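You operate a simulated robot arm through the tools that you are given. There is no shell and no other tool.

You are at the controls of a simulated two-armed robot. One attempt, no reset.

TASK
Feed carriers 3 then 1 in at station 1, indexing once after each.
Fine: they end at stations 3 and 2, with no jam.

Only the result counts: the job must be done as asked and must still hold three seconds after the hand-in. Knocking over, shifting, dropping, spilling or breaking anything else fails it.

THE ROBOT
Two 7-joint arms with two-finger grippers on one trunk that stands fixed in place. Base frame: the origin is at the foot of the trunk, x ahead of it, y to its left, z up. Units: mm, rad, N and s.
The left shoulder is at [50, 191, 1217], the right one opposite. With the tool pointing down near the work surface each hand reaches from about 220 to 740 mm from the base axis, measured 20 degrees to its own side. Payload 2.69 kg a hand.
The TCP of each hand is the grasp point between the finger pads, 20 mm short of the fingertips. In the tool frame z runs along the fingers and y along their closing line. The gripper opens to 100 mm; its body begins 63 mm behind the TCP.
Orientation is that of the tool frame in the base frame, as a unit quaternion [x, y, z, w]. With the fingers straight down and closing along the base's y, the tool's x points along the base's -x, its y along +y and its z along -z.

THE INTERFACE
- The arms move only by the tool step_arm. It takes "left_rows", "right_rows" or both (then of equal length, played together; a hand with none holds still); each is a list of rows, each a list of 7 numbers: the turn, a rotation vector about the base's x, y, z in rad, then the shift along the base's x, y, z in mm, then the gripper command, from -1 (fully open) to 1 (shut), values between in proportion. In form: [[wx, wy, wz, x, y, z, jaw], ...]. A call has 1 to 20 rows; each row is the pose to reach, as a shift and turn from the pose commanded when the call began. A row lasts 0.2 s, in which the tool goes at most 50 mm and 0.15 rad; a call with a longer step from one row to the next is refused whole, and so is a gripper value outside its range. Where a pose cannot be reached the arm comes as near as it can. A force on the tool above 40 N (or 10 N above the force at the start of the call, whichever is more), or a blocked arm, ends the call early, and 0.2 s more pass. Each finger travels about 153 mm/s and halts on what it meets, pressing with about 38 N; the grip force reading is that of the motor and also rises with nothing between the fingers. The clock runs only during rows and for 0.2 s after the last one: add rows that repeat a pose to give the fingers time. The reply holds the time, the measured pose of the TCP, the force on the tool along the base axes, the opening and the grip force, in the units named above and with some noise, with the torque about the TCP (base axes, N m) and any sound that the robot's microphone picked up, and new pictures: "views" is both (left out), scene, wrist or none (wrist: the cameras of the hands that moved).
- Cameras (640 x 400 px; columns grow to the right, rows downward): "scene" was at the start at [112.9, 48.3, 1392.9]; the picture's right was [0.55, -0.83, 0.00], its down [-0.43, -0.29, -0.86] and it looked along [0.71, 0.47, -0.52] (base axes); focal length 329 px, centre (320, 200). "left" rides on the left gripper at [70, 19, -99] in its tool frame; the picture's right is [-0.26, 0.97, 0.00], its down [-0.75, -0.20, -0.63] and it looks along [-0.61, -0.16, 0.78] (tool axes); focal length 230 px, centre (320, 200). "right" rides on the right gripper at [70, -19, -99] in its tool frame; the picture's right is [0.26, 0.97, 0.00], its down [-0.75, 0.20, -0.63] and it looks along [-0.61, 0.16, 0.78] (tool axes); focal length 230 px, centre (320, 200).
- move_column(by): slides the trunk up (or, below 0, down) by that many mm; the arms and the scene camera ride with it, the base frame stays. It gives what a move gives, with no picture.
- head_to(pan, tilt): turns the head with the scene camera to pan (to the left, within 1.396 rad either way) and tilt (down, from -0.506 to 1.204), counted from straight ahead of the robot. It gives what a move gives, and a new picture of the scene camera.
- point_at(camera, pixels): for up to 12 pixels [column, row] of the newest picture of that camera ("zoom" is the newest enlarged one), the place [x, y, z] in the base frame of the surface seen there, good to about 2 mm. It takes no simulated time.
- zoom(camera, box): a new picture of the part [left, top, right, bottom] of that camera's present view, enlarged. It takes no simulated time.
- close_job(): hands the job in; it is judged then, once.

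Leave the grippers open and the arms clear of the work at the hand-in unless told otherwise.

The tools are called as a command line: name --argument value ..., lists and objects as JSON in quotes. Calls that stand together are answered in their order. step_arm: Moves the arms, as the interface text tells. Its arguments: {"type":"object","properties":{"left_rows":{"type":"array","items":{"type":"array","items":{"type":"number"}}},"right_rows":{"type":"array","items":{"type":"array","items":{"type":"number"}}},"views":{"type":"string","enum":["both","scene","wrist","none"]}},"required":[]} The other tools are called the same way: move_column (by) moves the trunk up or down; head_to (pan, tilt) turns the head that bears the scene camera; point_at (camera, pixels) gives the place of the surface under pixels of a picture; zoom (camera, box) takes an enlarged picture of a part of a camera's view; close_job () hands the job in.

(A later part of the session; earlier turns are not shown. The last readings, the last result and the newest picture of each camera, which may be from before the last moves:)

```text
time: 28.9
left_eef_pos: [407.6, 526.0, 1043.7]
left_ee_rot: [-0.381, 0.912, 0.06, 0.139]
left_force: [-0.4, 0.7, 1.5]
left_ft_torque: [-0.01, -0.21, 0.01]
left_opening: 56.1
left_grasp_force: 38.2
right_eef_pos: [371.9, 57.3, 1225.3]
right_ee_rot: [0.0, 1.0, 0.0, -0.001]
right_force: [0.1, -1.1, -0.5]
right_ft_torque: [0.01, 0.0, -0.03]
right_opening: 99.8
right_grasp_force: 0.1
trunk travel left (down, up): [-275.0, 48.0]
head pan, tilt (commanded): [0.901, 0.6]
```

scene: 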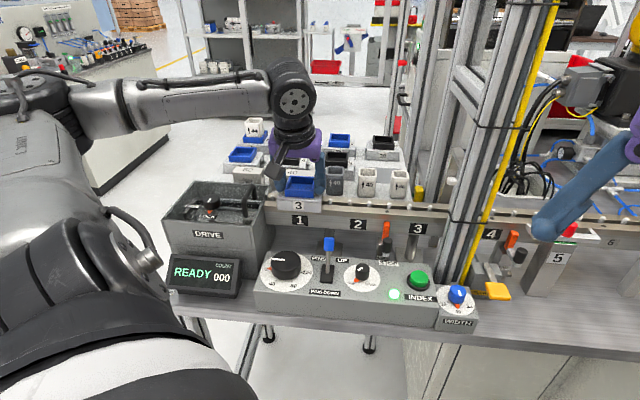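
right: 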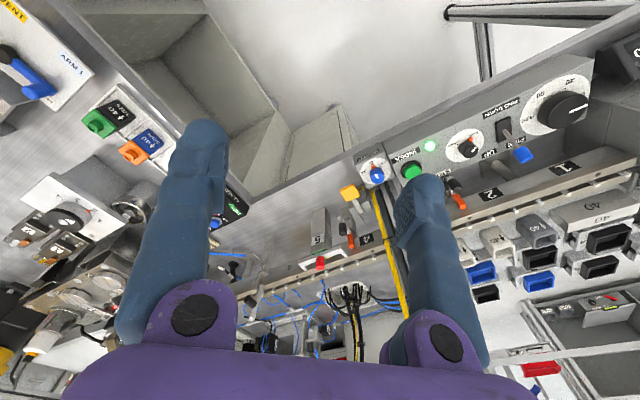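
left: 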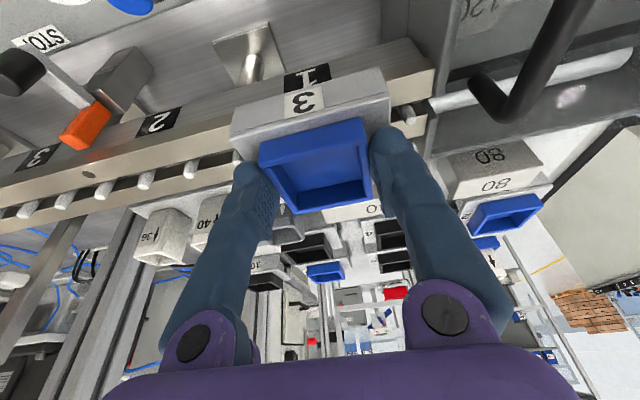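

The force has risen from −3 to +1.5 N at z≈1043.7, so the carrier is touching the rails, as predicted. I'll press 1 mm more and look.

step_arm --left_rows '[[0, 0, 0, 0, 0, -0.8, 1], [0, 0, 0, 0, 0, -0.8, 1]]' --views "both"

zoom --camera "scene" --box '[270, 160, 340, 215]'

```text
time: 29.4
left_eef_pos: [407.3, 525.6, 1045.4]
left_ee_rot: [-0.382, 0.912, 0.061, 0.139]
left_force: [-0.6, 1.8, 8.4]
left_ft_torque: [-0.29, -0.29, 0.01]
left_opening: 55.8
left_grasp_force: 37.6
right_eef_pos: [372.5, 56.2, 1226.3]
right_ee_rot: [0.0, 1.0, 0.001, -0.001]
right_force: [-0.6, 0.4, -0.3]
right_ft_torque: [-0.02, 0.01, 0.0]
right_opening: 100.3
right_grasp_force: 0.0
trunk travel left (down, up): [-275.0, 48.0]
head pan, tilt (commanded): [0.901, 0.6]
```

scene: 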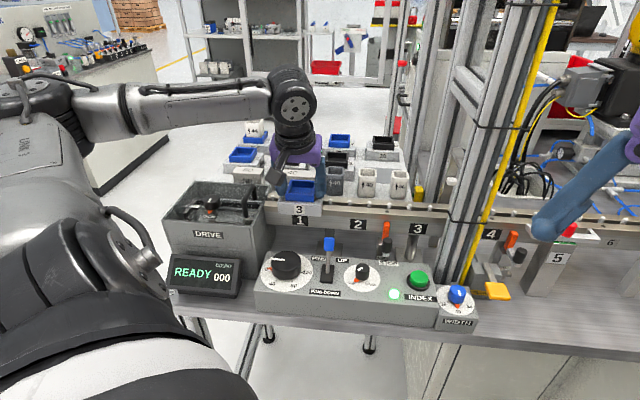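
left: 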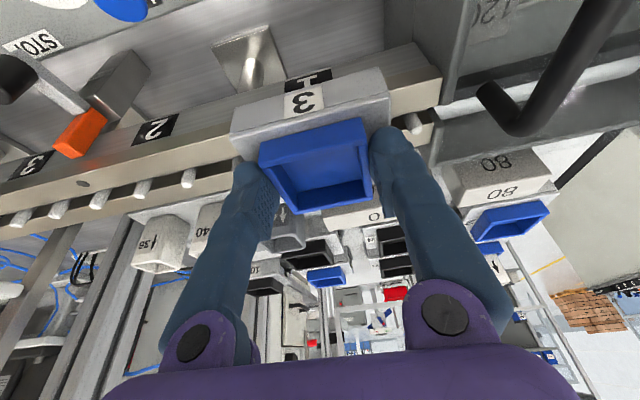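

```text
7.27 times, centred on (305, 188) of scene
```

zoom: 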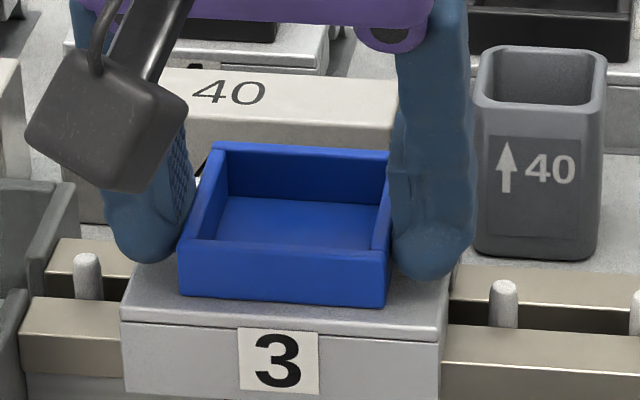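

Contact at 8.4 N, and it looks seated. I'll check that the plate is level at z≈1017–1018.

point_at --camera "zoom" --pixels '[[135, 310], [150, 275], [425, 320], [430, 290], [280, 318], [126, 350], [442, 365], [200, 235], [375, 245], [220, 150], [385, 155], [86, 265]]'

```text
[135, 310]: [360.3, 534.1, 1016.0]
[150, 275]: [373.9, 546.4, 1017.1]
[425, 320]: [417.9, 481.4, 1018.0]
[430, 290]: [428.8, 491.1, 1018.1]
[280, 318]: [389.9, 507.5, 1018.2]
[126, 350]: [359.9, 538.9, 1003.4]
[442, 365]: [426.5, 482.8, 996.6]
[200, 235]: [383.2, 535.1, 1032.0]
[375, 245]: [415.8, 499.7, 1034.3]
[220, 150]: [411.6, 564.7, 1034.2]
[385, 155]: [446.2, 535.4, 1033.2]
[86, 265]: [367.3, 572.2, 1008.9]
```

It's level within measurement noise. I'll relieve the press by 0.8 mm, open to 75 mm, and rise.

step_arm --left_rows '[[0, 0, 0, 0, 0, 0.8, 1], [0, 0, 0, 0, 0, 0.8, -0.5], [0, 0, 0, 0, 0, 0.8, -0.5]]' --views "none"

step_arm --left_rows '[[0, 0, 0, 0, 0, 10, -0.5], [0, 0, 0, -3, -3, 25, -0.5], [0, 0, 0, -5, -5, 50, -0.5], [0, 0, 0, -5, -5, 90, -0.5], [0, 0, 0, -5, -5, 130, -0.5]]' --views "both"

zoom --camera "scene" --box '[260, 160, 360, 240]'

```text
time: 30.2
left_eef_pos: [408.7, 526.6, 1043.1]
left_ee_rot: [-0.382, 0.912, 0.061, 0.137]
left_force: [-0.8, -1.1, -0.1]
left_ft_torque: [-0.02, 0.01, 0.01]
left_opening: 74.9
left_grasp_force: 0.0
right_eef_pos: [372.8, 58.0, 1225.0]
right_ee_rot: [0.0, 1.0, 0.0, 0.0]
right_force: [0.6, 0.3, 0.5]
right_ft_torque: [-0.01, 0.02, -0.02]
right_opening: 100.0
right_grasp_force: 0.1
trunk travel left (down, up): [-275.0, 48.0]
head pan, tilt (commanded): [0.901, 0.6]
```

```text
time: 31.4
left_eef_pos: [401.0, 520.0, 1176.1]
left_ee_rot: [-0.382, 0.912, 0.063, 0.136]
left_force: [-0.7, -0.1, -0.4]
left_ft_torque: [0.07, 0.02, 0.0]
left_opening: 75.0
left_grasp_force: 0.0
right_eef_pos: [372.0, 57.8, 1226.2]
right_ee_rot: [-0.001, 1.0, 0.001, 0.0]
right_force: [-0.3, -0.4, 1.1]
right_ft_torque: [0.0, -0.02, 0.01]
right_opening: 100.0
right_grasp_force: 0.0
trunk travel left (down, up): [-275.0, 48.0]
head pan, tilt (commanded): [0.901, 0.6]
```

scene: 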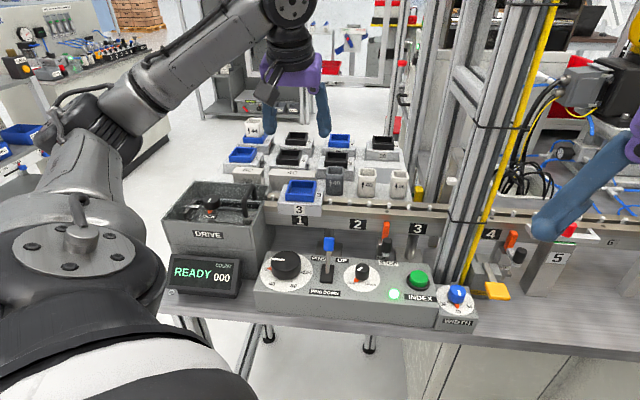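
left: 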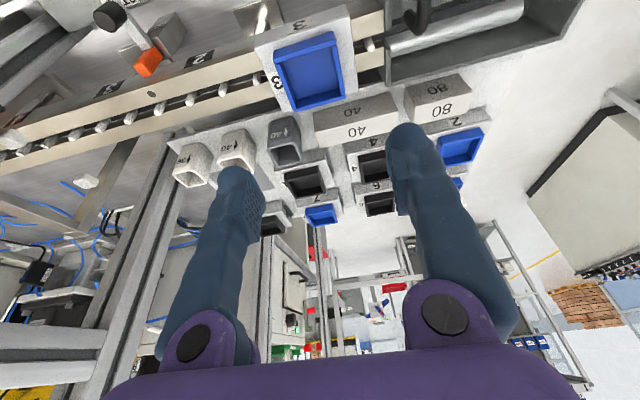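

```text
5.00 times, centred on (310, 200) of scene
```

zoom: 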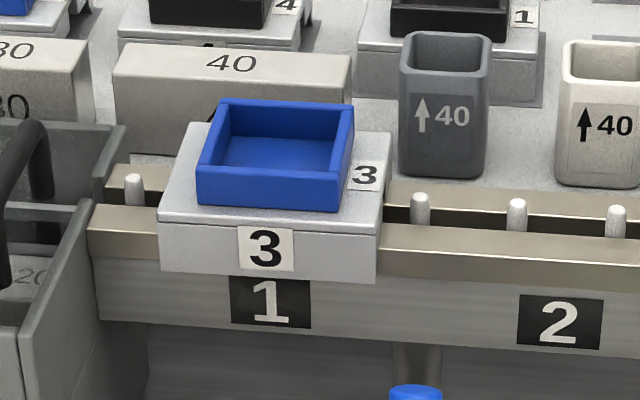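

Carrier 3 sits over label 1. I'll check that its seat is level, then press INDEX.

point_at --camera "zoom" --pixels '[[175, 208], [370, 225], [190, 145], [380, 155], [265, 215], [165, 255], [372, 270], [205, 165], [335, 170], [225, 105], [350, 110], [270, 268]]'

zoom --camera "scene" --box '[370, 230, 500, 330]'

point_at --camera "scene" --pixels '[[418, 274], [418, 278], [418, 285], [411, 278], [426, 278], [418, 290], [400, 290], [447, 270], [447, 240], [465, 240], [395, 294], [436, 300]]'

```text
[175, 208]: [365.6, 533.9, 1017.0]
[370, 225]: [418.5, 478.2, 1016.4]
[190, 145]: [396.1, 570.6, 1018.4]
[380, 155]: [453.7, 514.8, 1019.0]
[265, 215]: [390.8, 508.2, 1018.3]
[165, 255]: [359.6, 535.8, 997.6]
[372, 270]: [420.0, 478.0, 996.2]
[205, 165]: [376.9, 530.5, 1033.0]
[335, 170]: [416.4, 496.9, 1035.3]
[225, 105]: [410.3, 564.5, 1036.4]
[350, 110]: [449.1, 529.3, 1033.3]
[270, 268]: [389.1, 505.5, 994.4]
```

```text
4.00 times, centred on (435, 280) of scene
```

zoom: 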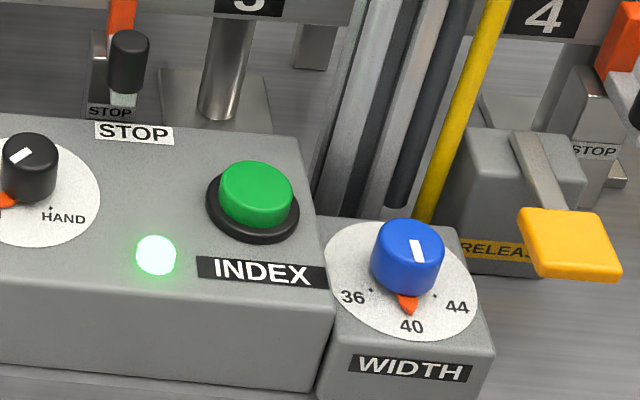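

```text
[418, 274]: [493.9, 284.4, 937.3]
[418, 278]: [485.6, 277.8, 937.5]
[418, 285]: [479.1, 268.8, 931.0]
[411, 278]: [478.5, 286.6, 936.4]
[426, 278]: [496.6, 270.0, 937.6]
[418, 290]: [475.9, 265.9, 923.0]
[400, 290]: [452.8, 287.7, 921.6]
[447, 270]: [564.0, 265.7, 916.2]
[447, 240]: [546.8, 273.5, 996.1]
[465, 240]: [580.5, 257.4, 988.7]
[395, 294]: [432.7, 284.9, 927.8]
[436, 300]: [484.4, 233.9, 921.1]
```

Carrier 3 is level on the rails. The INDEX button's top is at about (488.5, 278.5, 937.5), diameter ≈30 mm, with the tower pillar corner about 43 mm past it in u and 36 mm in v. With the current 17° tilt the gripper body leans away from the pillar. I'll close the fingers and travel high toward the button, ending at z≈1060.

step_arm --left_rows '[[0, 0, 0, -6, -37, 0, 1], [0, 0, 0, -13, -74, 0, 1], [0, 0, 0, -19, -110, 0, 1], [0, 0, 0, -3, -150, 0, 1], [0, 0, 0, 12.7, -191, 0, 1], [0, 0, 0, 46, -221, -20, 1], [0, 0, 0, 78.8, -250, -50, 1], [0, 0, 0, 78.8, -250, -90, 1], [0, 0, 0, 82, -247, -116, 1], [0, 0, 0, 82, -247, -116, 1]]' --views "both"

zoom --camera "scene" --box '[340, 120, 500, 320]'

zoom --camera "left" --box '[200, 20, 440, 220]'

```text
refused: row 7 steps farther than a row can; nothing moved
```

```text
2.00 times, centred on (420, 220) of scene
```

zoom: 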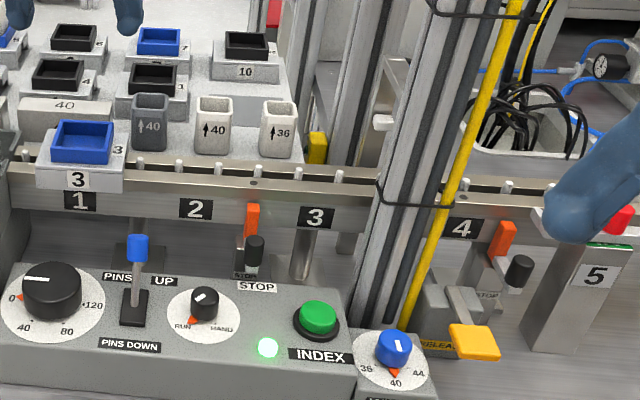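

```text
2.00 times, centred on (320, 120) of left
```

zoom: 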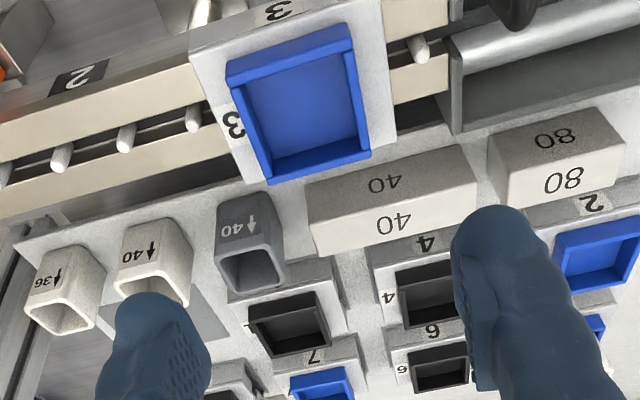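

A step was too long (row 7), so nothing moved. I'll resend it with shorter steps.

step_arm --left_rows '[[0, 0, 0, -6, -37, 0, 1], [0, 0, 0, -13, -74, 0, 1], [0, 0, 0, -19, -110, 0, 1], [0, 0, 0, -3, -150, 0, 1], [0, 0, 0, 12.7, -191, 0, 1], [0, 0, 0, 46, -221, 0, 1], [0, 0, 0, 78.8, -250, 0, 1], [0, 0, 0, 78.8, -250, -40, 1], [0, 0, 0, 78.8, -250, -80, 1], [0, 0, 0, 82, -247, -116, 1], [0, 0, 0, 82, -247, -116, 1]]' --views "both"

zoom --camera "scene" --box '[340, 120, 500, 320]'

zoom --camera "left" --box '[200, 20, 440, 220]'

```text
time: 33.9
left_eef_pos: [480.6, 270.6, 1059.0]
left_ee_rot: [-0.382, 0.912, 0.061, 0.139]
left_force: [-0.6, 0.4, 0.5]
left_ft_torque: [0.01, 0.03, 0.0]
left_opening: 0.0
left_grasp_force: 29.2
right_eef_pos: [372.6, 56.9, 1225.5]
right_ee_rot: [0.001, 1.0, 0.0, 0.0]
right_force: [0.3, 0.2, -0.8]
right_ft_torque: [0.03, 0.01, 0.0]
right_opening: 100.1
right_grasp_force: 0.1
trunk travel left (down, up): [-275.0, 48.0]
head pan, tilt (commanded): [0.901, 0.6]
```

scene: 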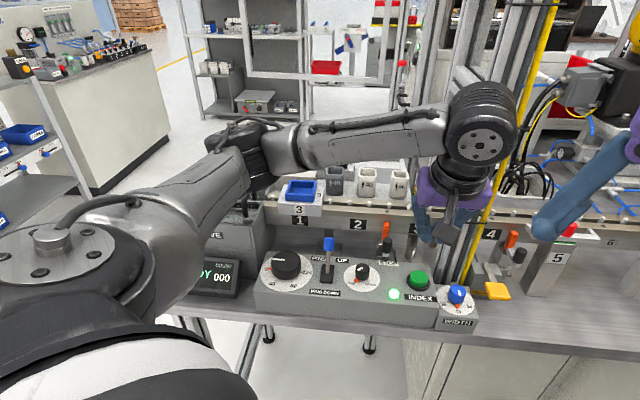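
left: 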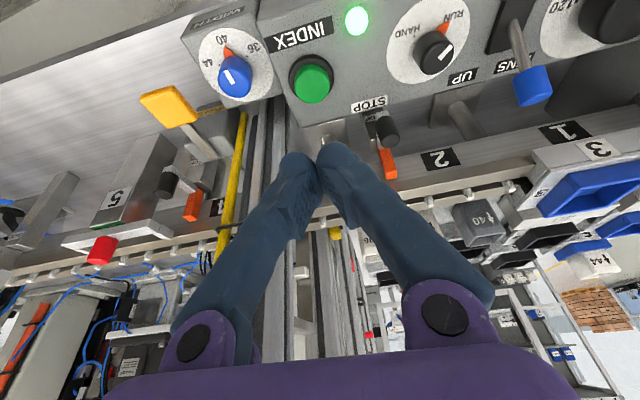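

```text
2.00 times, centred on (420, 220) of scene
```

zoom: 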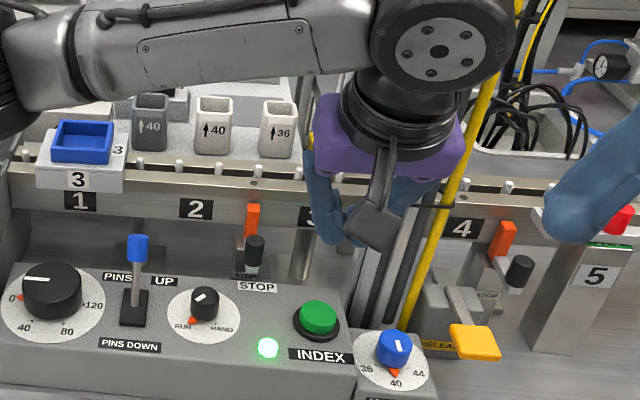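

```text
2.00 times, centred on (320, 120) of left
```

zoom: 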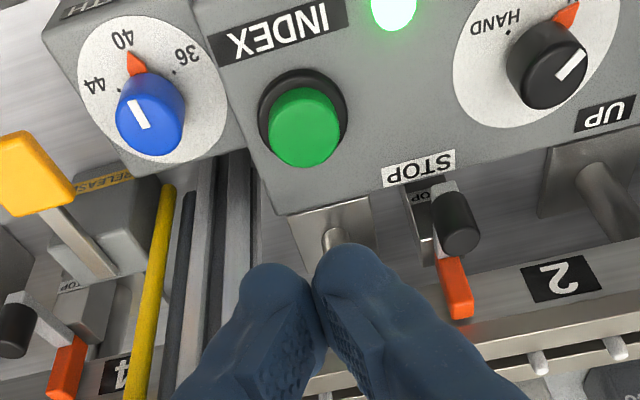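

I'm above and slightly robot-side of the button. I'll check the button position in this view, then descend to just above it.

point_at --camera "zoom" --pixels '[[305, 120], [280, 120], [330, 120], [305, 100], [305, 150], [250, 160], [210, 200], [180, 300], [150, 250]]'

step_arm --left_rows '[[0, 0, 0, 3, 3, -25, 1], [0, 0, 0, 7, 7, -50, 1], [0, 0, 0, 7, 7, -75, 1], [0, 0, 0, 7, 7, -92, 1], [0, 0, 0, 7, 7, -92, 1]]' --views "both"

zoom --camera "scene" --box '[360, 180, 500, 310]'

zoom --camera "left" --box '[240, 80, 400, 220]'

```text
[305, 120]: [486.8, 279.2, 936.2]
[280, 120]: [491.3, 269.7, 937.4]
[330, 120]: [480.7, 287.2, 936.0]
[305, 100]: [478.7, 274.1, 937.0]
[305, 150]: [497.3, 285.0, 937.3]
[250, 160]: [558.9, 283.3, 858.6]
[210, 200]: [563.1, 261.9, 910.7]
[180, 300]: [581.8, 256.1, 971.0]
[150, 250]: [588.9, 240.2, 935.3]
```

```text
time: 35.0
left_eef_pos: [492.5, 279.2, 966.7]
left_ee_rot: [-0.381, 0.912, 0.06, 0.138]
left_force: [-0.4, -0.3, 0.0]
left_ft_torque: [0.02, 0.03, 0.0]
left_opening: 0.1
left_grasp_force: 29.6
right_eef_pos: [372.6, 57.9, 1226.0]
right_ee_rot: [0.0, 1.0, 0.0, 0.0]
right_force: [0.4, -0.6, -0.6]
right_ft_torque: [0.02, 0.02, -0.01]
right_opening: 100.0
right_grasp_force: 0.0
trunk travel left (down, up): [-275.0, 48.0]
head pan, tilt (commanded): [0.901, 0.6]
```

scene: 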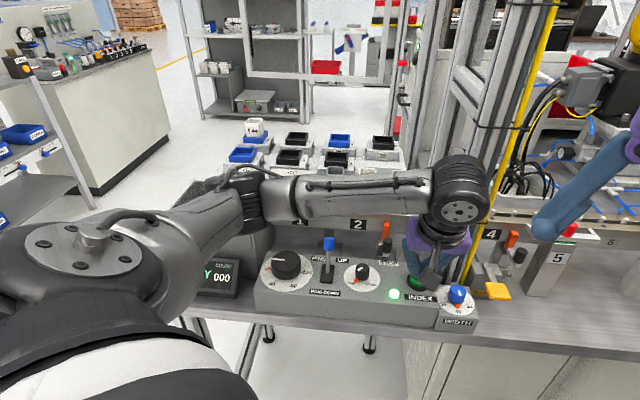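
left: 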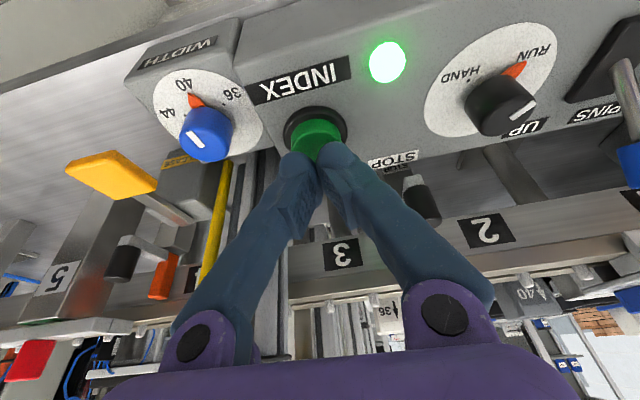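

```text
3.08 times, centred on (430, 245) of scene
```

zoom: 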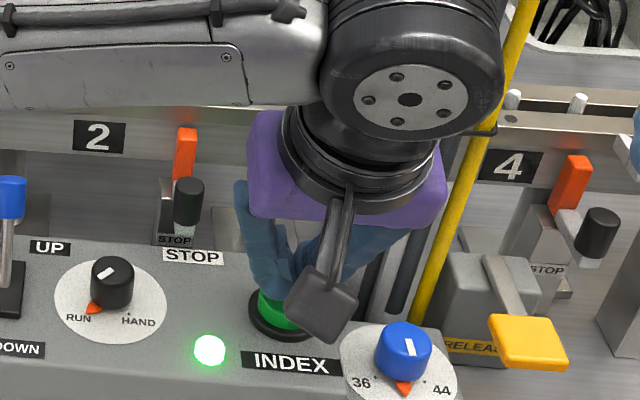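

```text
2.86 times, centred on (320, 150) of left
```

zoom: 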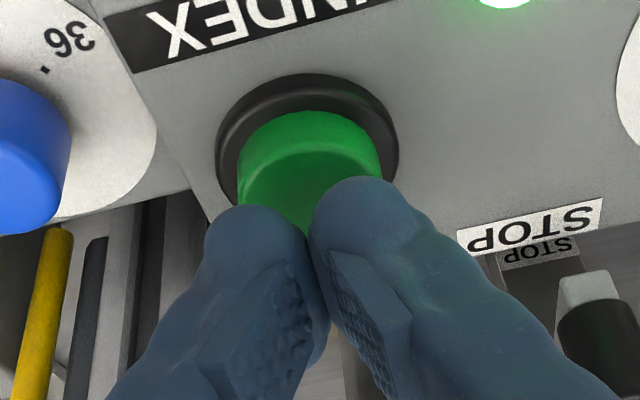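

The fingertips are over the far half of the button, so I'll shift −5, −2 to centre, then descend in small steps to press and watch the force.

step_arm --left_rows '[[0, 0, 0, -5, -2, 0, 1], [0, 0, 0, -5, -2, -2, 1], [0, 0, 0, -5, -2, -4, 1], [0, 0, 0, -5, -2, -5, 1]]' --views "none"

```text
time: 36.0
left_eef_pos: [485.1, 278.7, 960.9]
left_ee_rot: [-0.381, 0.912, 0.06, 0.138]
left_force: [-0.4, -0.2, 0.9]
left_ft_torque: [-0.02, -0.01, 0.02]
left_opening: 0.0
left_grasp_force: 29.4
right_eef_pos: [372.6, 57.6, 1225.2]
right_ee_rot: [-0.001, 1.0, 0.0, 0.0]
right_force: [1.0, -0.4, -0.3]
right_ft_torque: [0.0, 0.02, 0.0]
right_opening: 99.9
right_grasp_force: 0.1
trunk travel left (down, up): [-275.0, 48.0]
head pan, tilt (commanded): [0.901, 0.6]
```

There's no contact yet at z≈961. I'll continue down 4 mm in small rows.

step_arm --left_rows '[[0, 0, 0, 0, 0, -1.5, 1], [0, 0, 0, 0, 0, -3, 1], [0, 0, 0, 0, 0, -4, 1]]' --views "scene"

zoom --camera "scene" --box '[180, 160, 460, 320]'

```text
time: 36.9
left_eef_pos: [485.4, 278.6, 957.2]
left_ee_rot: [-0.382, 0.912, 0.062, 0.138]
left_force: [-0.2, -0.7, -0.4]
left_ft_torque: [0.02, -0.01, 0.0]
left_opening: 0.1
left_grasp_force: 29.6
right_eef_pos: [371.9, 58.0, 1226.5]
right_ee_rot: [-0.001, 1.0, 0.001, 0.0]
right_force: [0.4, -0.5, 0.4]
right_ft_torque: [-0.04, -0.02, -0.01]
right_opening: 99.9
right_grasp_force: 0.1
trunk travel left (down, up): [-275.0, 48.0]
head pan, tilt (commanded): [0.901, 0.6]
```

scene: 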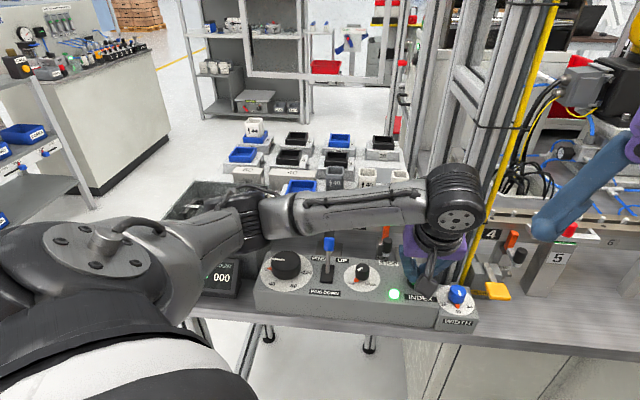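

```text
2.29 times, centred on (320, 240) of scene
```

zoom: 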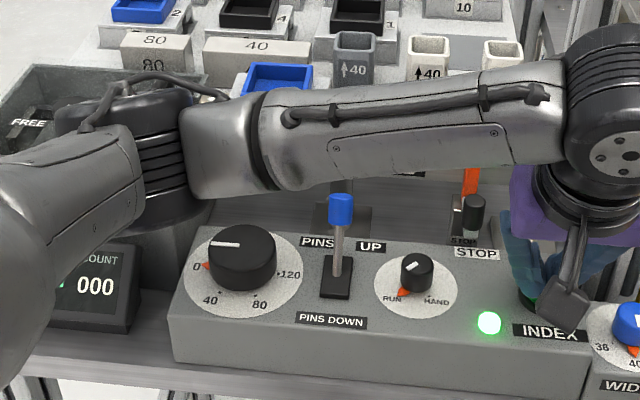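

No contact yet at 957. The forearm runs over the drive/track region, so I'll check its height relative to carrier 3 before going lower.

point_at --camera "scene" --pixels '[[340, 215], [340, 232], [300, 222], [280, 225], [262, 230], [245, 200], [255, 250], [225, 240], [450, 200], [420, 285], [425, 295], [412, 290]]'

zoom --camera "left" --box '[240, 80, 400, 220]'

```text
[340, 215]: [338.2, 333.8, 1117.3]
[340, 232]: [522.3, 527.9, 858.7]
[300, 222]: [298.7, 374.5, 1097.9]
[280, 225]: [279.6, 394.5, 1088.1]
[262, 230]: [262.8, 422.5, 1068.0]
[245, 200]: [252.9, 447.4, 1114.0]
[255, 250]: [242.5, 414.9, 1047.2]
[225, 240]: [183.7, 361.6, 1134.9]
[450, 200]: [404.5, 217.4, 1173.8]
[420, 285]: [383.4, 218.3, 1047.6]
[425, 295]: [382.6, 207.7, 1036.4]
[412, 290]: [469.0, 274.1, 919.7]
```

```text
2.86 times, centred on (320, 150) of left
```

zoom: 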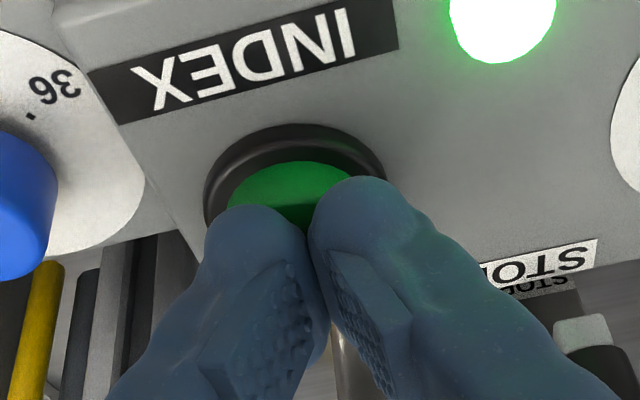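

The forearm (z≥1047, v≈475–495) is clear of the track and carrier. The fingertips are just above the button, so I'll continue pressing down.

step_arm --left_rows '[[0, 0, 0, 0, 0, -1.5, 1], [0, 0, 0, 0, 0, -3, 1], [0, 0, 0, 0, 0, -4, 1]]' --views "scene"

```text
time: 37.6
left_eef_pos: [487.0, 278.7, 954.1]
left_ee_rot: [-0.382, 0.912, 0.062, 0.138]
left_force: [1.0, -0.2, 1.2]
left_ft_torque: [-0.01, 0.06, 0.01]
left_opening: 6.0
left_grasp_force: 29.5
right_eef_pos: [372.7, 57.7, 1225.0]
right_ee_rot: [0.0, 1.0, 0.0, -0.001]
right_force: [0.1, 0.1, 0.2]
right_ft_torque: [-0.02, 0.0, 0.0]
right_opening: 100.1
right_grasp_force: 0.0
trunk travel left (down, up): [-275.0, 48.0]
head pan, tilt (commanded): [0.901, 0.6]
```

scene: 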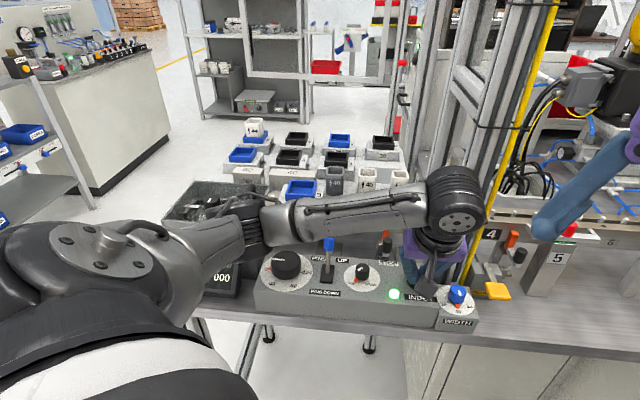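

The opening changed to 6.0 mm, so something is spreading the fingertips. I'll look closely before continuing.

zoom --camera "left" --box '[240, 80, 400, 220]'

zoom --camera "scene" --box '[370, 200, 480, 310]'

```text
2.86 times, centred on (320, 150) of left
```

zoom: 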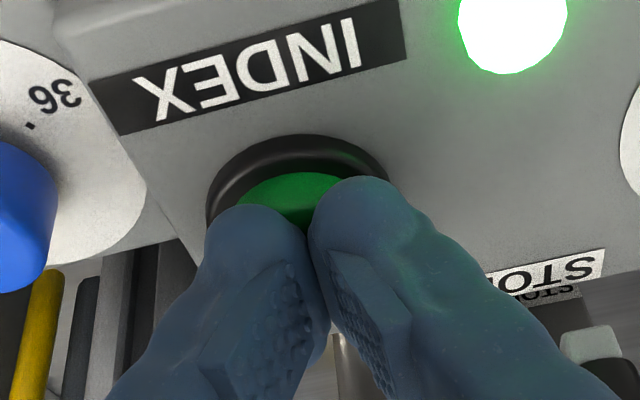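

```text
3.64 times, centred on (425, 255) of scene
```

zoom: 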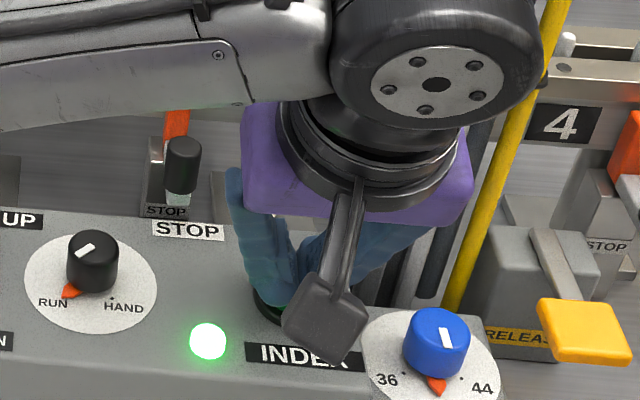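

In the fresh picture the fingers look closed and the button is only lightly touched. I'll press another 3 mm in small steps.

step_arm --left_rows '[[0, 0, 0, 0, 0, -1.5, 1], [0, 0, 0, 0, 0, -3, 1]]' --views "wrist"

zoom --camera "scene" --box '[180, 140, 460, 320]'

```text
time: 38.2
left_eef_pos: [486.3, 278.6, 950.5]
left_ee_rot: [-0.381, 0.912, 0.06, 0.139]
left_force: [-0.6, 0.7, 2.3]
left_ft_torque: [-0.01, 0.02, 0.01]
left_opening: 5.8
left_grasp_force: 29.5
right_eef_pos: [370.9, 57.7, 1224.4]
right_ee_rot: [0.0, 1.0, 0.0, 0.0]
right_force: [0.7, -0.3, 0.6]
right_ft_torque: [0.01, 0.0, -0.02]
right_opening: 100.3
right_grasp_force: 0.0
trunk travel left (down, up): [-275.0, 48.0]
head pan, tilt (commanded): [0.901, 0.6]
heard: click
```

left: 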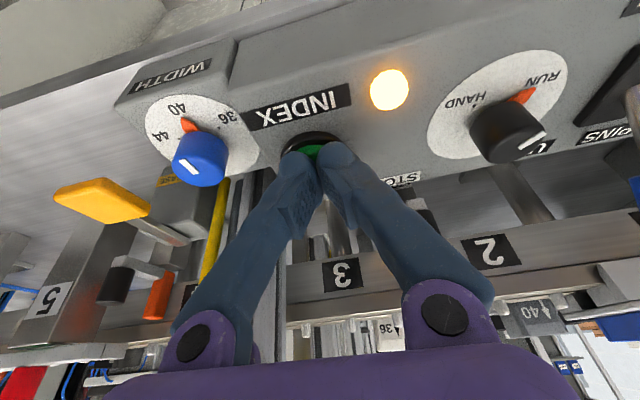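

```text
2.22 times, centred on (320, 230) of scene
```

zoom: 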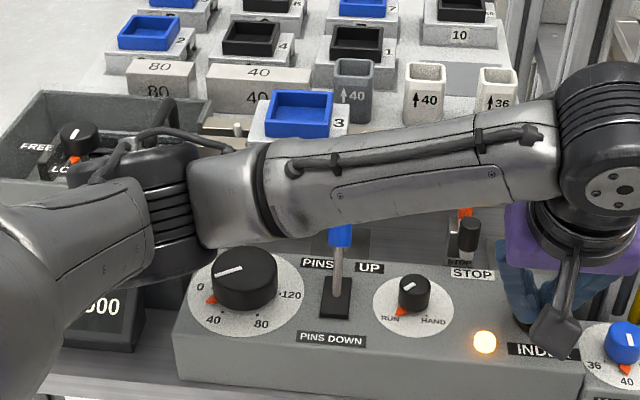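

A click was heard and the light turned amber, so the index has started. I'll lift off the button and wait while the cycle runs.

step_arm --left_rows '[[0, 0, 0, 0, 0, 8, 1], [0, 0, 0, 0, 0, 20, 1], [0, 0, 0, 0, 0, 20, 1], [0, 0, 0, 0, 0, 20, 1], [0, 0, 0, 0, 0, 20, 1]]' --views "both"

zoom --camera "scene" --box '[180, 140, 460, 320]'

```text
time: 39.5
left_eef_pos: [483.7, 280.3, 969.2]
left_ee_rot: [-0.382, 0.912, 0.062, 0.138]
left_force: [0.2, 0.2, 0.0]
left_ft_torque: [-0.02, 0.02, 0.03]
left_opening: 0.0
left_grasp_force: 29.6
right_eef_pos: [372.4, 58.7, 1225.5]
right_ee_rot: [0.0, 1.0, 0.0, 0.0]
right_force: [-0.1, -0.5, 0.1]
right_ft_torque: [-0.02, 0.02, 0.02]
right_opening: 100.0
right_grasp_force: 0.0
trunk travel left (down, up): [-275.0, 48.0]
head pan, tilt (commanded): [0.901, 0.6]
```

scene: 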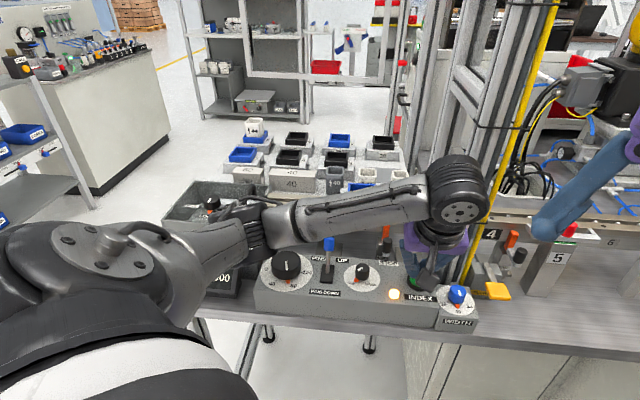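
left: 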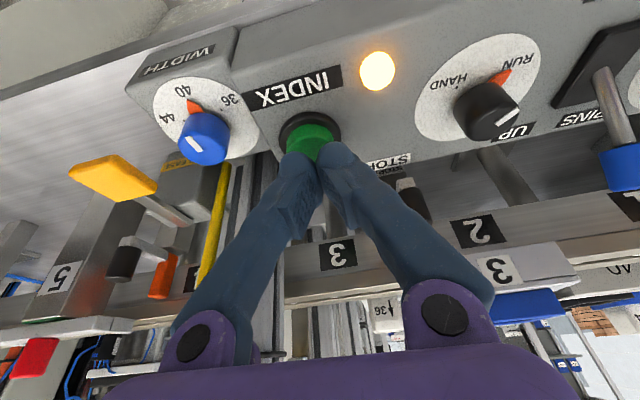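

```text
2.22 times, centred on (320, 230) of scene
```

zoom: 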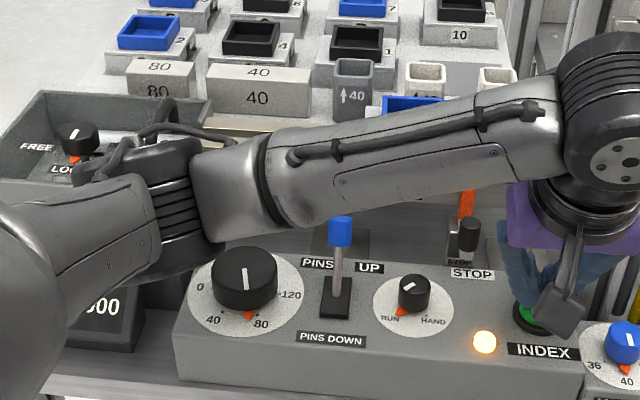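

The dial turns as the beam advances (now near 75 of 120) and carrier 3 is moving toward station 2. I'll raise the hand and let the cycle finish.

step_arm --left_rows '[[0, 0, 0, -5, -5, 40, 1], [0, 0, 0, -8, -8, 80, 1], [0, 0, 0, -8, -8, 110, 1], [0, 0, 0, -8, -8, 110, 1], [0, 0, 0, -8, -8, 110, 1], [0, 0, 0, -8, -8, 110, 1]]' --views "both"

zoom --camera "scene" --box '[180, 140, 460, 320]'

```text
time: 40.9
left_eef_pos: [476.3, 271.9, 1079.1]
left_ee_rot: [-0.382, 0.912, 0.061, 0.138]
left_force: [-0.2, 0.6, 0.4]
left_ft_torque: [0.01, -0.04, -0.02]
left_opening: 0.0
left_grasp_force: 29.9
right_eef_pos: [372.2, 56.6, 1224.4]
right_ee_rot: [0.0, 1.0, 0.0, 0.0]
right_force: [0.1, 0.0, -0.5]
right_ft_torque: [-0.02, 0.0, 0.01]
right_opening: 100.1
right_grasp_force: 0.1
trunk travel left (down, up): [-275.0, 48.0]
head pan, tilt (commanded): [0.901, 0.6]
```

scene: 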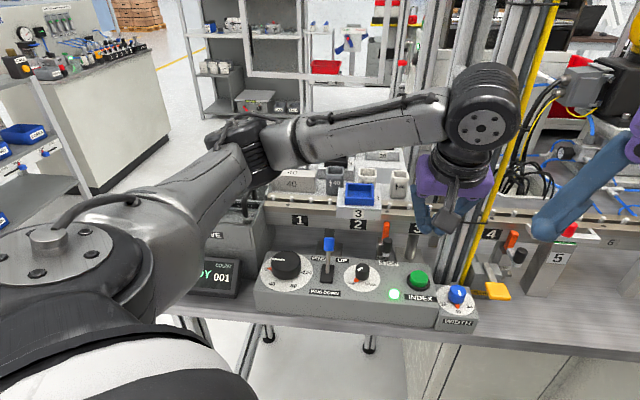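
left: 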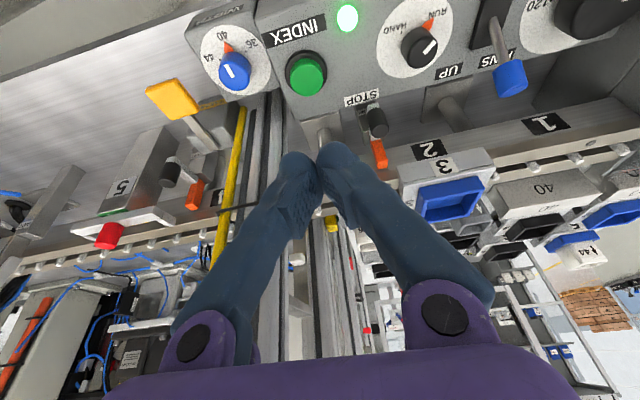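

```text
2.22 times, centred on (320, 230) of scene
```

zoom: 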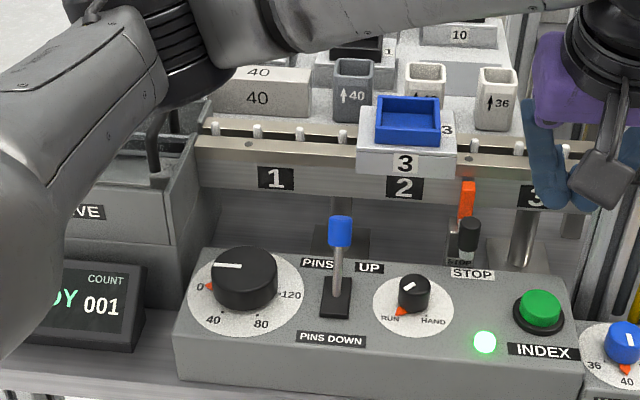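

Count 001, READY, and carrier 3 is at station 2. Before the second index I'll verify that the STOP between stations 2 and 3 really clears the carrier skirt, by comparing heights and the second STOP.

zoom --camera "scene" --box '[330, 180, 410, 245]'

point_at --camera "zoom" --pixels '[[60, 165], [200, 175], [365, 178], [60, 185], [365, 200], [435, 258], [445, 262], [436, 275], [460, 262], [435, 254], [430, 300], [450, 254]]'

point_at --camera "scene" --pixels '[[511, 232], [512, 234], [511, 240], [510, 250], [520, 255], [387, 224], [387, 230]]'

```text
6.15 times, centred on (370, 212) of scene
```

zoom: 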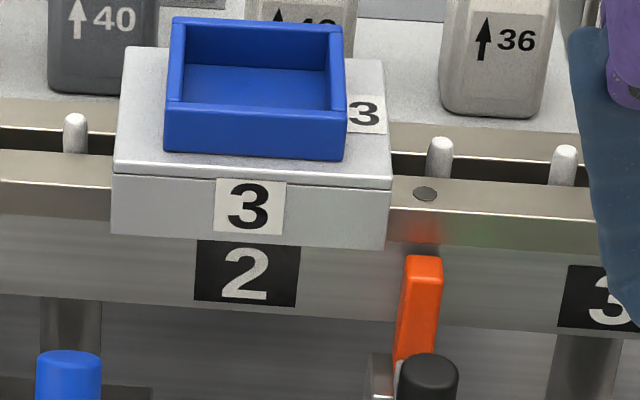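

```text
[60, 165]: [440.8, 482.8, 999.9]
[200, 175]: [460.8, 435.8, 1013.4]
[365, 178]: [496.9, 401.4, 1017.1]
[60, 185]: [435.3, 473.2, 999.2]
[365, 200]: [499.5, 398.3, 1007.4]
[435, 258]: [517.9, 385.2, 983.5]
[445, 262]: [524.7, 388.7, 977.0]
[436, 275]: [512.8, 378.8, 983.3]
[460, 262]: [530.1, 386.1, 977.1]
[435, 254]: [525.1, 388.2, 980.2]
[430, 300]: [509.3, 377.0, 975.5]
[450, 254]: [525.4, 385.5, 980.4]
```

```text
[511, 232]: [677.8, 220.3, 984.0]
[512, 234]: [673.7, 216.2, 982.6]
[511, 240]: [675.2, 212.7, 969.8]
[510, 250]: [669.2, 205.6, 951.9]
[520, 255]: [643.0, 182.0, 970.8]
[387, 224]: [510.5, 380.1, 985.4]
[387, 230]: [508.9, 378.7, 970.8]
```

point_at --camera "zoom" --pixels '[[150, 228], [150, 233], [200, 235], [330, 240], [330, 245], [380, 245], [300, 235], [118, 200], [383, 220], [120, 170], [385, 185], [250, 70]]'

```text
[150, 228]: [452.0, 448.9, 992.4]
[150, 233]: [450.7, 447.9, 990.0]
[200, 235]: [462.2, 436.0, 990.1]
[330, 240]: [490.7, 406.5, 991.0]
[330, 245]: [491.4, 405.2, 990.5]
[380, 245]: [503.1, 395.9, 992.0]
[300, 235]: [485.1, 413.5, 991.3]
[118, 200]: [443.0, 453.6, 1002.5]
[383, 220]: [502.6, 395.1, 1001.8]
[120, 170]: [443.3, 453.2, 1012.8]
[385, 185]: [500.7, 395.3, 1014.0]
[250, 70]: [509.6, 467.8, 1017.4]
```

The skirt bottom is z≈989.5 and both STOP tops are z≈983.5, so there is 6 mm of clearance and the STOP is down. Carrier 3's centre is at u≈34, station 2. Next is carrier 1: I'll retrace the high path and go above carrier 1 near (577, 614), opening to 75 mm.

step_arm --left_rows '[[0, 0, 0, 0, 0, 45, 1], [0, 0, 0, 0, 0, 90, 1], [0, 0, 0, -31, 28, 90, 1], [0, 0, 0, -62, 57, 90, 1], [0, 0, 0, -78, 97, 90, 1], [0, 0, 0, -94, 138, 90, 1], [0, 0, 0, -88, 175, 90, 1], [0, 0, 0, -81, 212, 90, 1], [0, 0, 0, -75, 248, 90, 1], [0, 0, 0, -40, 267, 90, 0], [0, 0, 0, -5, 286, 90, -0.5], [0, 0, 0, 30, 305, 90, -0.5], [0, 0, 0, 66, 323, 90, -0.5], [0, 0, 0, 101, 342, 80, -0.5], [0, 0, 0, 101, 342, 45, -0.5], [0, 0, 0, 101, 342, 45, -0.5]]' --views "both"

zoom --camera "left" --box '[200, 40, 440, 220]'

zoom --camera "scene" --box '[230, 70, 430, 220]'

```text
time: 44.2
left_eef_pos: [578.4, 614.0, 1126.9]
left_ee_rot: [-0.381, 0.912, 0.061, 0.138]
left_force: [0.4, 0.0, 0.9]
left_ft_torque: [0.03, -0.01, -0.09]
left_opening: 75.0
left_grasp_force: 0.0
right_eef_pos: [371.8, 57.2, 1225.3]
right_ee_rot: [0.0, 1.0, 0.0, 0.0]
right_force: [0.3, -0.8, -0.2]
right_ft_torque: [0.05, -0.01, -0.01]
right_opening: 100.0
right_grasp_force: 0.1
trunk travel left (down, up): [-275.0, 48.0]
head pan, tilt (commanded): [0.901, 0.6]
```

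scene: 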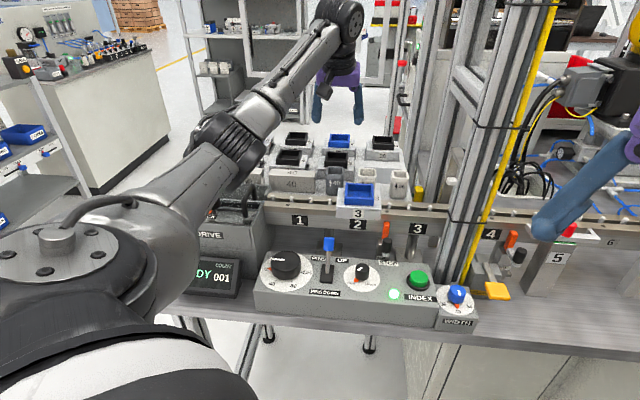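
left: 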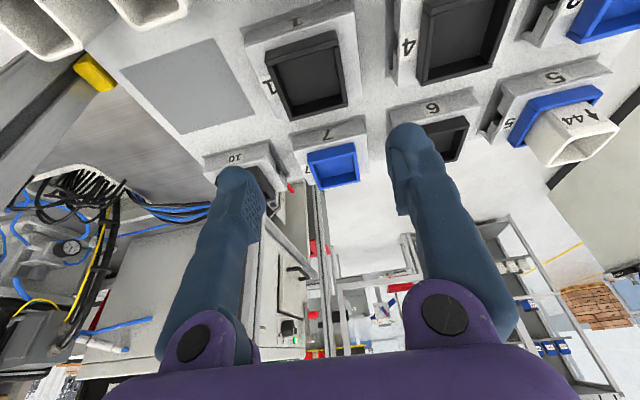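

```text
2.22 times, centred on (320, 130) of left
```

zoom: 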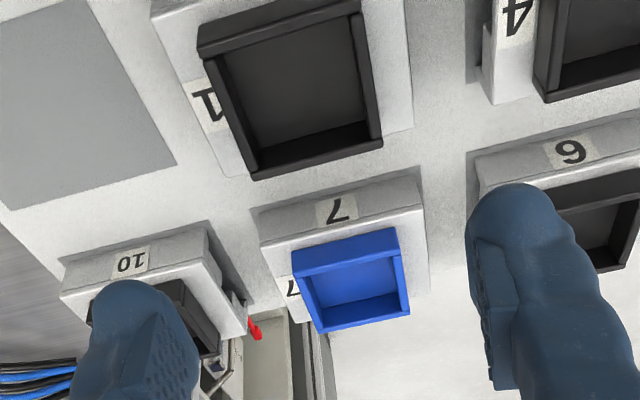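

```text
2.67 times, centred on (330, 145) of scene
```

zoom: 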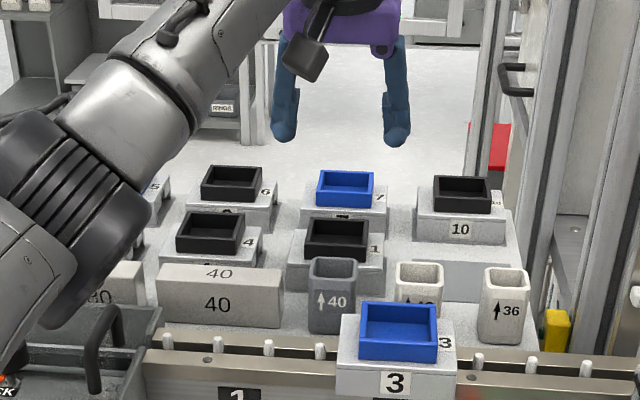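

I'll measure carrier 1's tray corners from the left camera.

zoom --camera "left" --box '[230, 5, 390, 135]'

```text
3.08 times, centred on (310, 70) of left
```

zoom: 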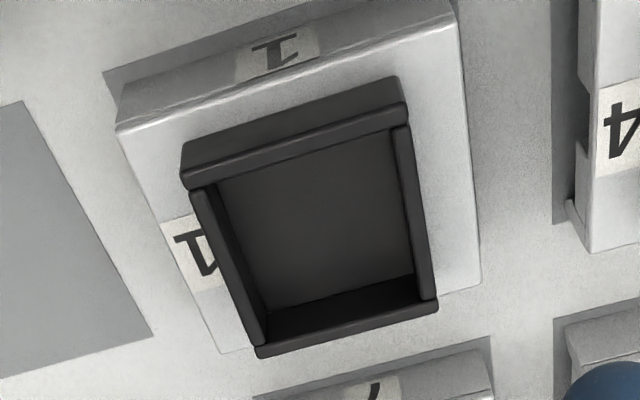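

point_at --camera "zoom" --pixels '[[188, 182], [403, 118], [433, 305], [260, 352], [120, 130], [455, 30], [478, 280], [225, 350], [200, 200], [420, 220], [300, 155], [340, 325]]'

```text
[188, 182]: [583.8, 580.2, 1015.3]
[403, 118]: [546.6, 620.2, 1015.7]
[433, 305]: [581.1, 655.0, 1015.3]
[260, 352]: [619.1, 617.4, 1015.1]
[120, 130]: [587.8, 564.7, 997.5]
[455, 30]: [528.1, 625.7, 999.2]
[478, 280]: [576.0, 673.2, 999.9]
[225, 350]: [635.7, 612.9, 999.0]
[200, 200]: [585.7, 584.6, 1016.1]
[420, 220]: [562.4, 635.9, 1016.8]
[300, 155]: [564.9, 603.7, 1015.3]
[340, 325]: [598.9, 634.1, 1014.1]
```

Carrier 1's centre is u≈−25.7, v≈849.2. I'll shift slightly (+0.9, +1.6) and descend to z≈1025 around the black tray.

step_arm --left_rows '[[0, 0, 0, 0.9, 1.6, -30, -0.5], [0, 0, 0, 0.9, 1.6, -60, -0.5], [0, 0, 0, 0.9, 1.6, -85, -0.5], [0, 0, 0, 0.9, 1.6, -101.5, -0.5], [0, 0, 0, 0.9, 1.6, -101.5, -0.5]]' --views "both"

zoom --camera "scene" --box '[280, 110, 380, 200]'

zoom --camera "left" --box '[180, 60, 460, 260]'

```text
time: 45.5
left_eef_pos: [580.0, 615.4, 1023.1]
left_ee_rot: [-0.381, 0.912, 0.061, 0.139]
left_force: [-0.3, -0.1, -0.9]
left_ft_torque: [0.0, 0.02, 0.03]
left_opening: 75.0
left_grasp_force: 0.2
right_eef_pos: [373.1, 57.6, 1226.0]
right_ee_rot: [0.0, 1.0, 0.0, -0.001]
right_force: [-0.1, -0.4, -0.5]
right_ft_torque: [0.02, 0.02, 0.0]
right_opening: 99.8
right_grasp_force: 0.1
trunk travel left (down, up): [-275.0, 48.0]
head pan, tilt (commanded): [0.901, 0.6]
```

scene: 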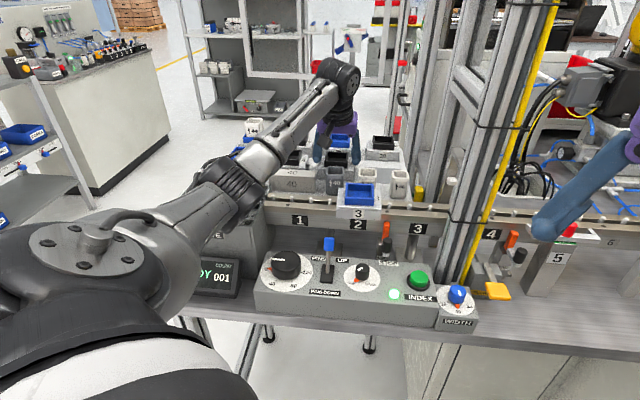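
left: 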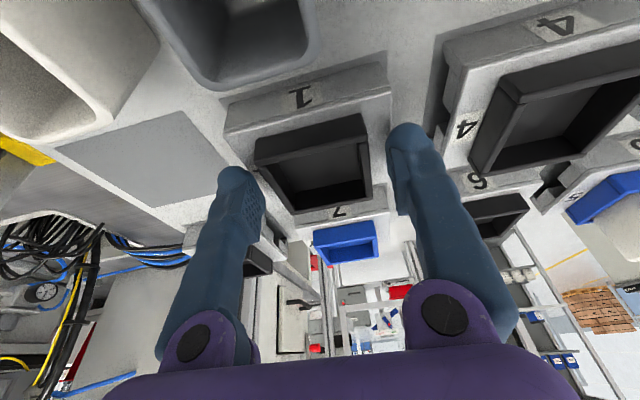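

```text
4.44 times, centred on (330, 155) of scene
```

zoom: 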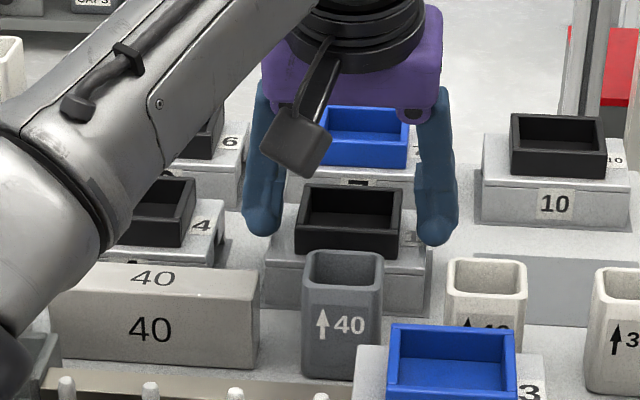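

```text
2.00 times, centred on (320, 160) of left
```

zoom: 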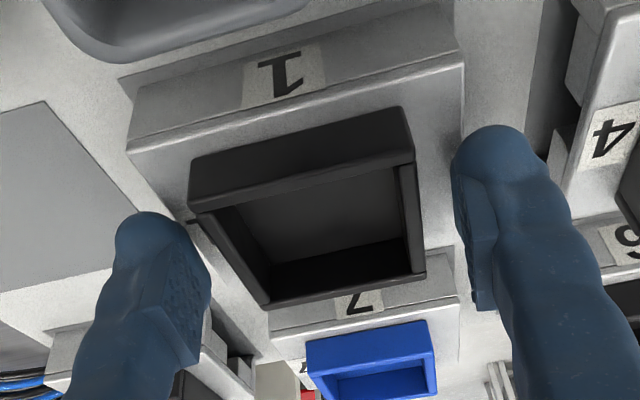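

There is no contact and the fingers straddle the tray. I'll close on it.

step_arm --left_rows '[[0, 0, 0, 0, 0, 1.5, -0.5], [0, 0, 0, 0, 0, 1.5, -0.3], [0, 0, 0, 0, 0, 1.5, -0.1], [0, 0, 0, 0, 0, 1.5, 0.3], [0, 0, 0, 0, 0, 1.5, 1], [0, 0, 0, 0, 0, 1.5, 1]]' --views "both"

zoom --camera "scene" --box '[280, 110, 380, 200]'

```text
time: 46.9
left_eef_pos: [579.3, 614.2, 1024.8]
left_ee_rot: [-0.382, 0.912, 0.06, 0.138]
left_force: [-1.3, -0.2, 0.4]
left_ft_torque: [0.06, 0.08, 0.01]
left_opening: 55.7
left_grasp_force: 38.0
right_eef_pos: [372.6, 58.2, 1225.6]
right_ee_rot: [0.001, 1.0, 0.0, 0.0]
right_force: [-0.2, 0.1, -0.4]
right_ft_torque: [0.04, -0.01, 0.02]
right_opening: 99.9
right_grasp_force: 0.0
trunk travel left (down, up): [-275.0, 48.0]
head pan, tilt (commanded): [0.901, 0.6]
```

scene: 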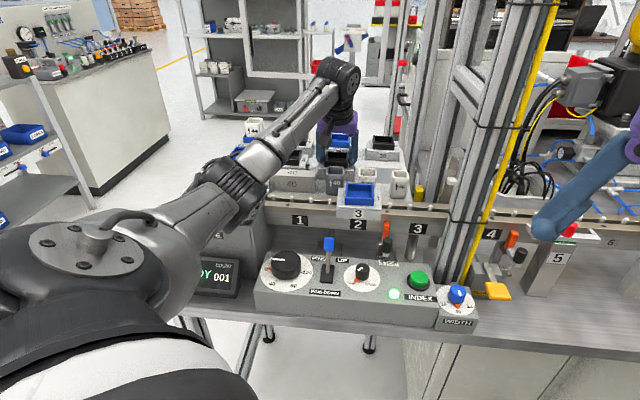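
left: 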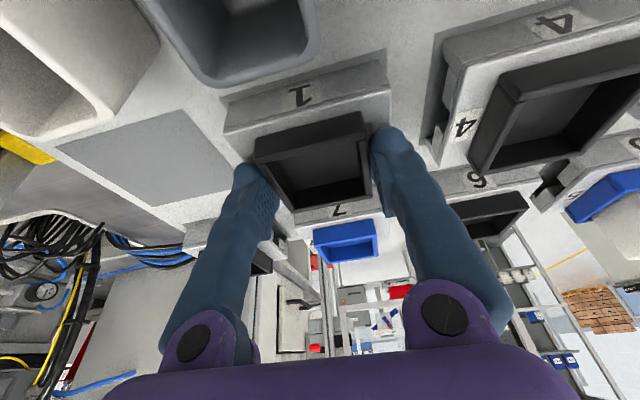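

```text
4.44 times, centred on (330, 155) of scene
```

zoom: 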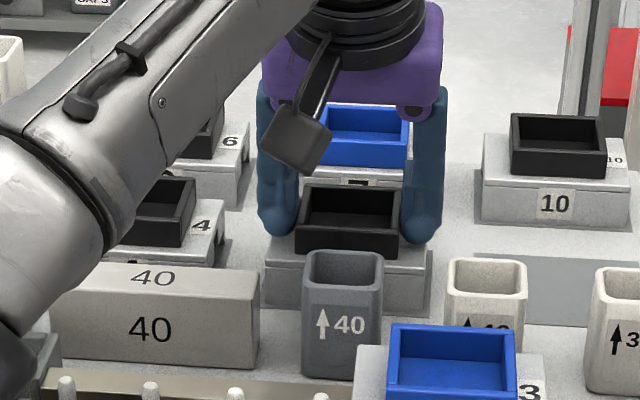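

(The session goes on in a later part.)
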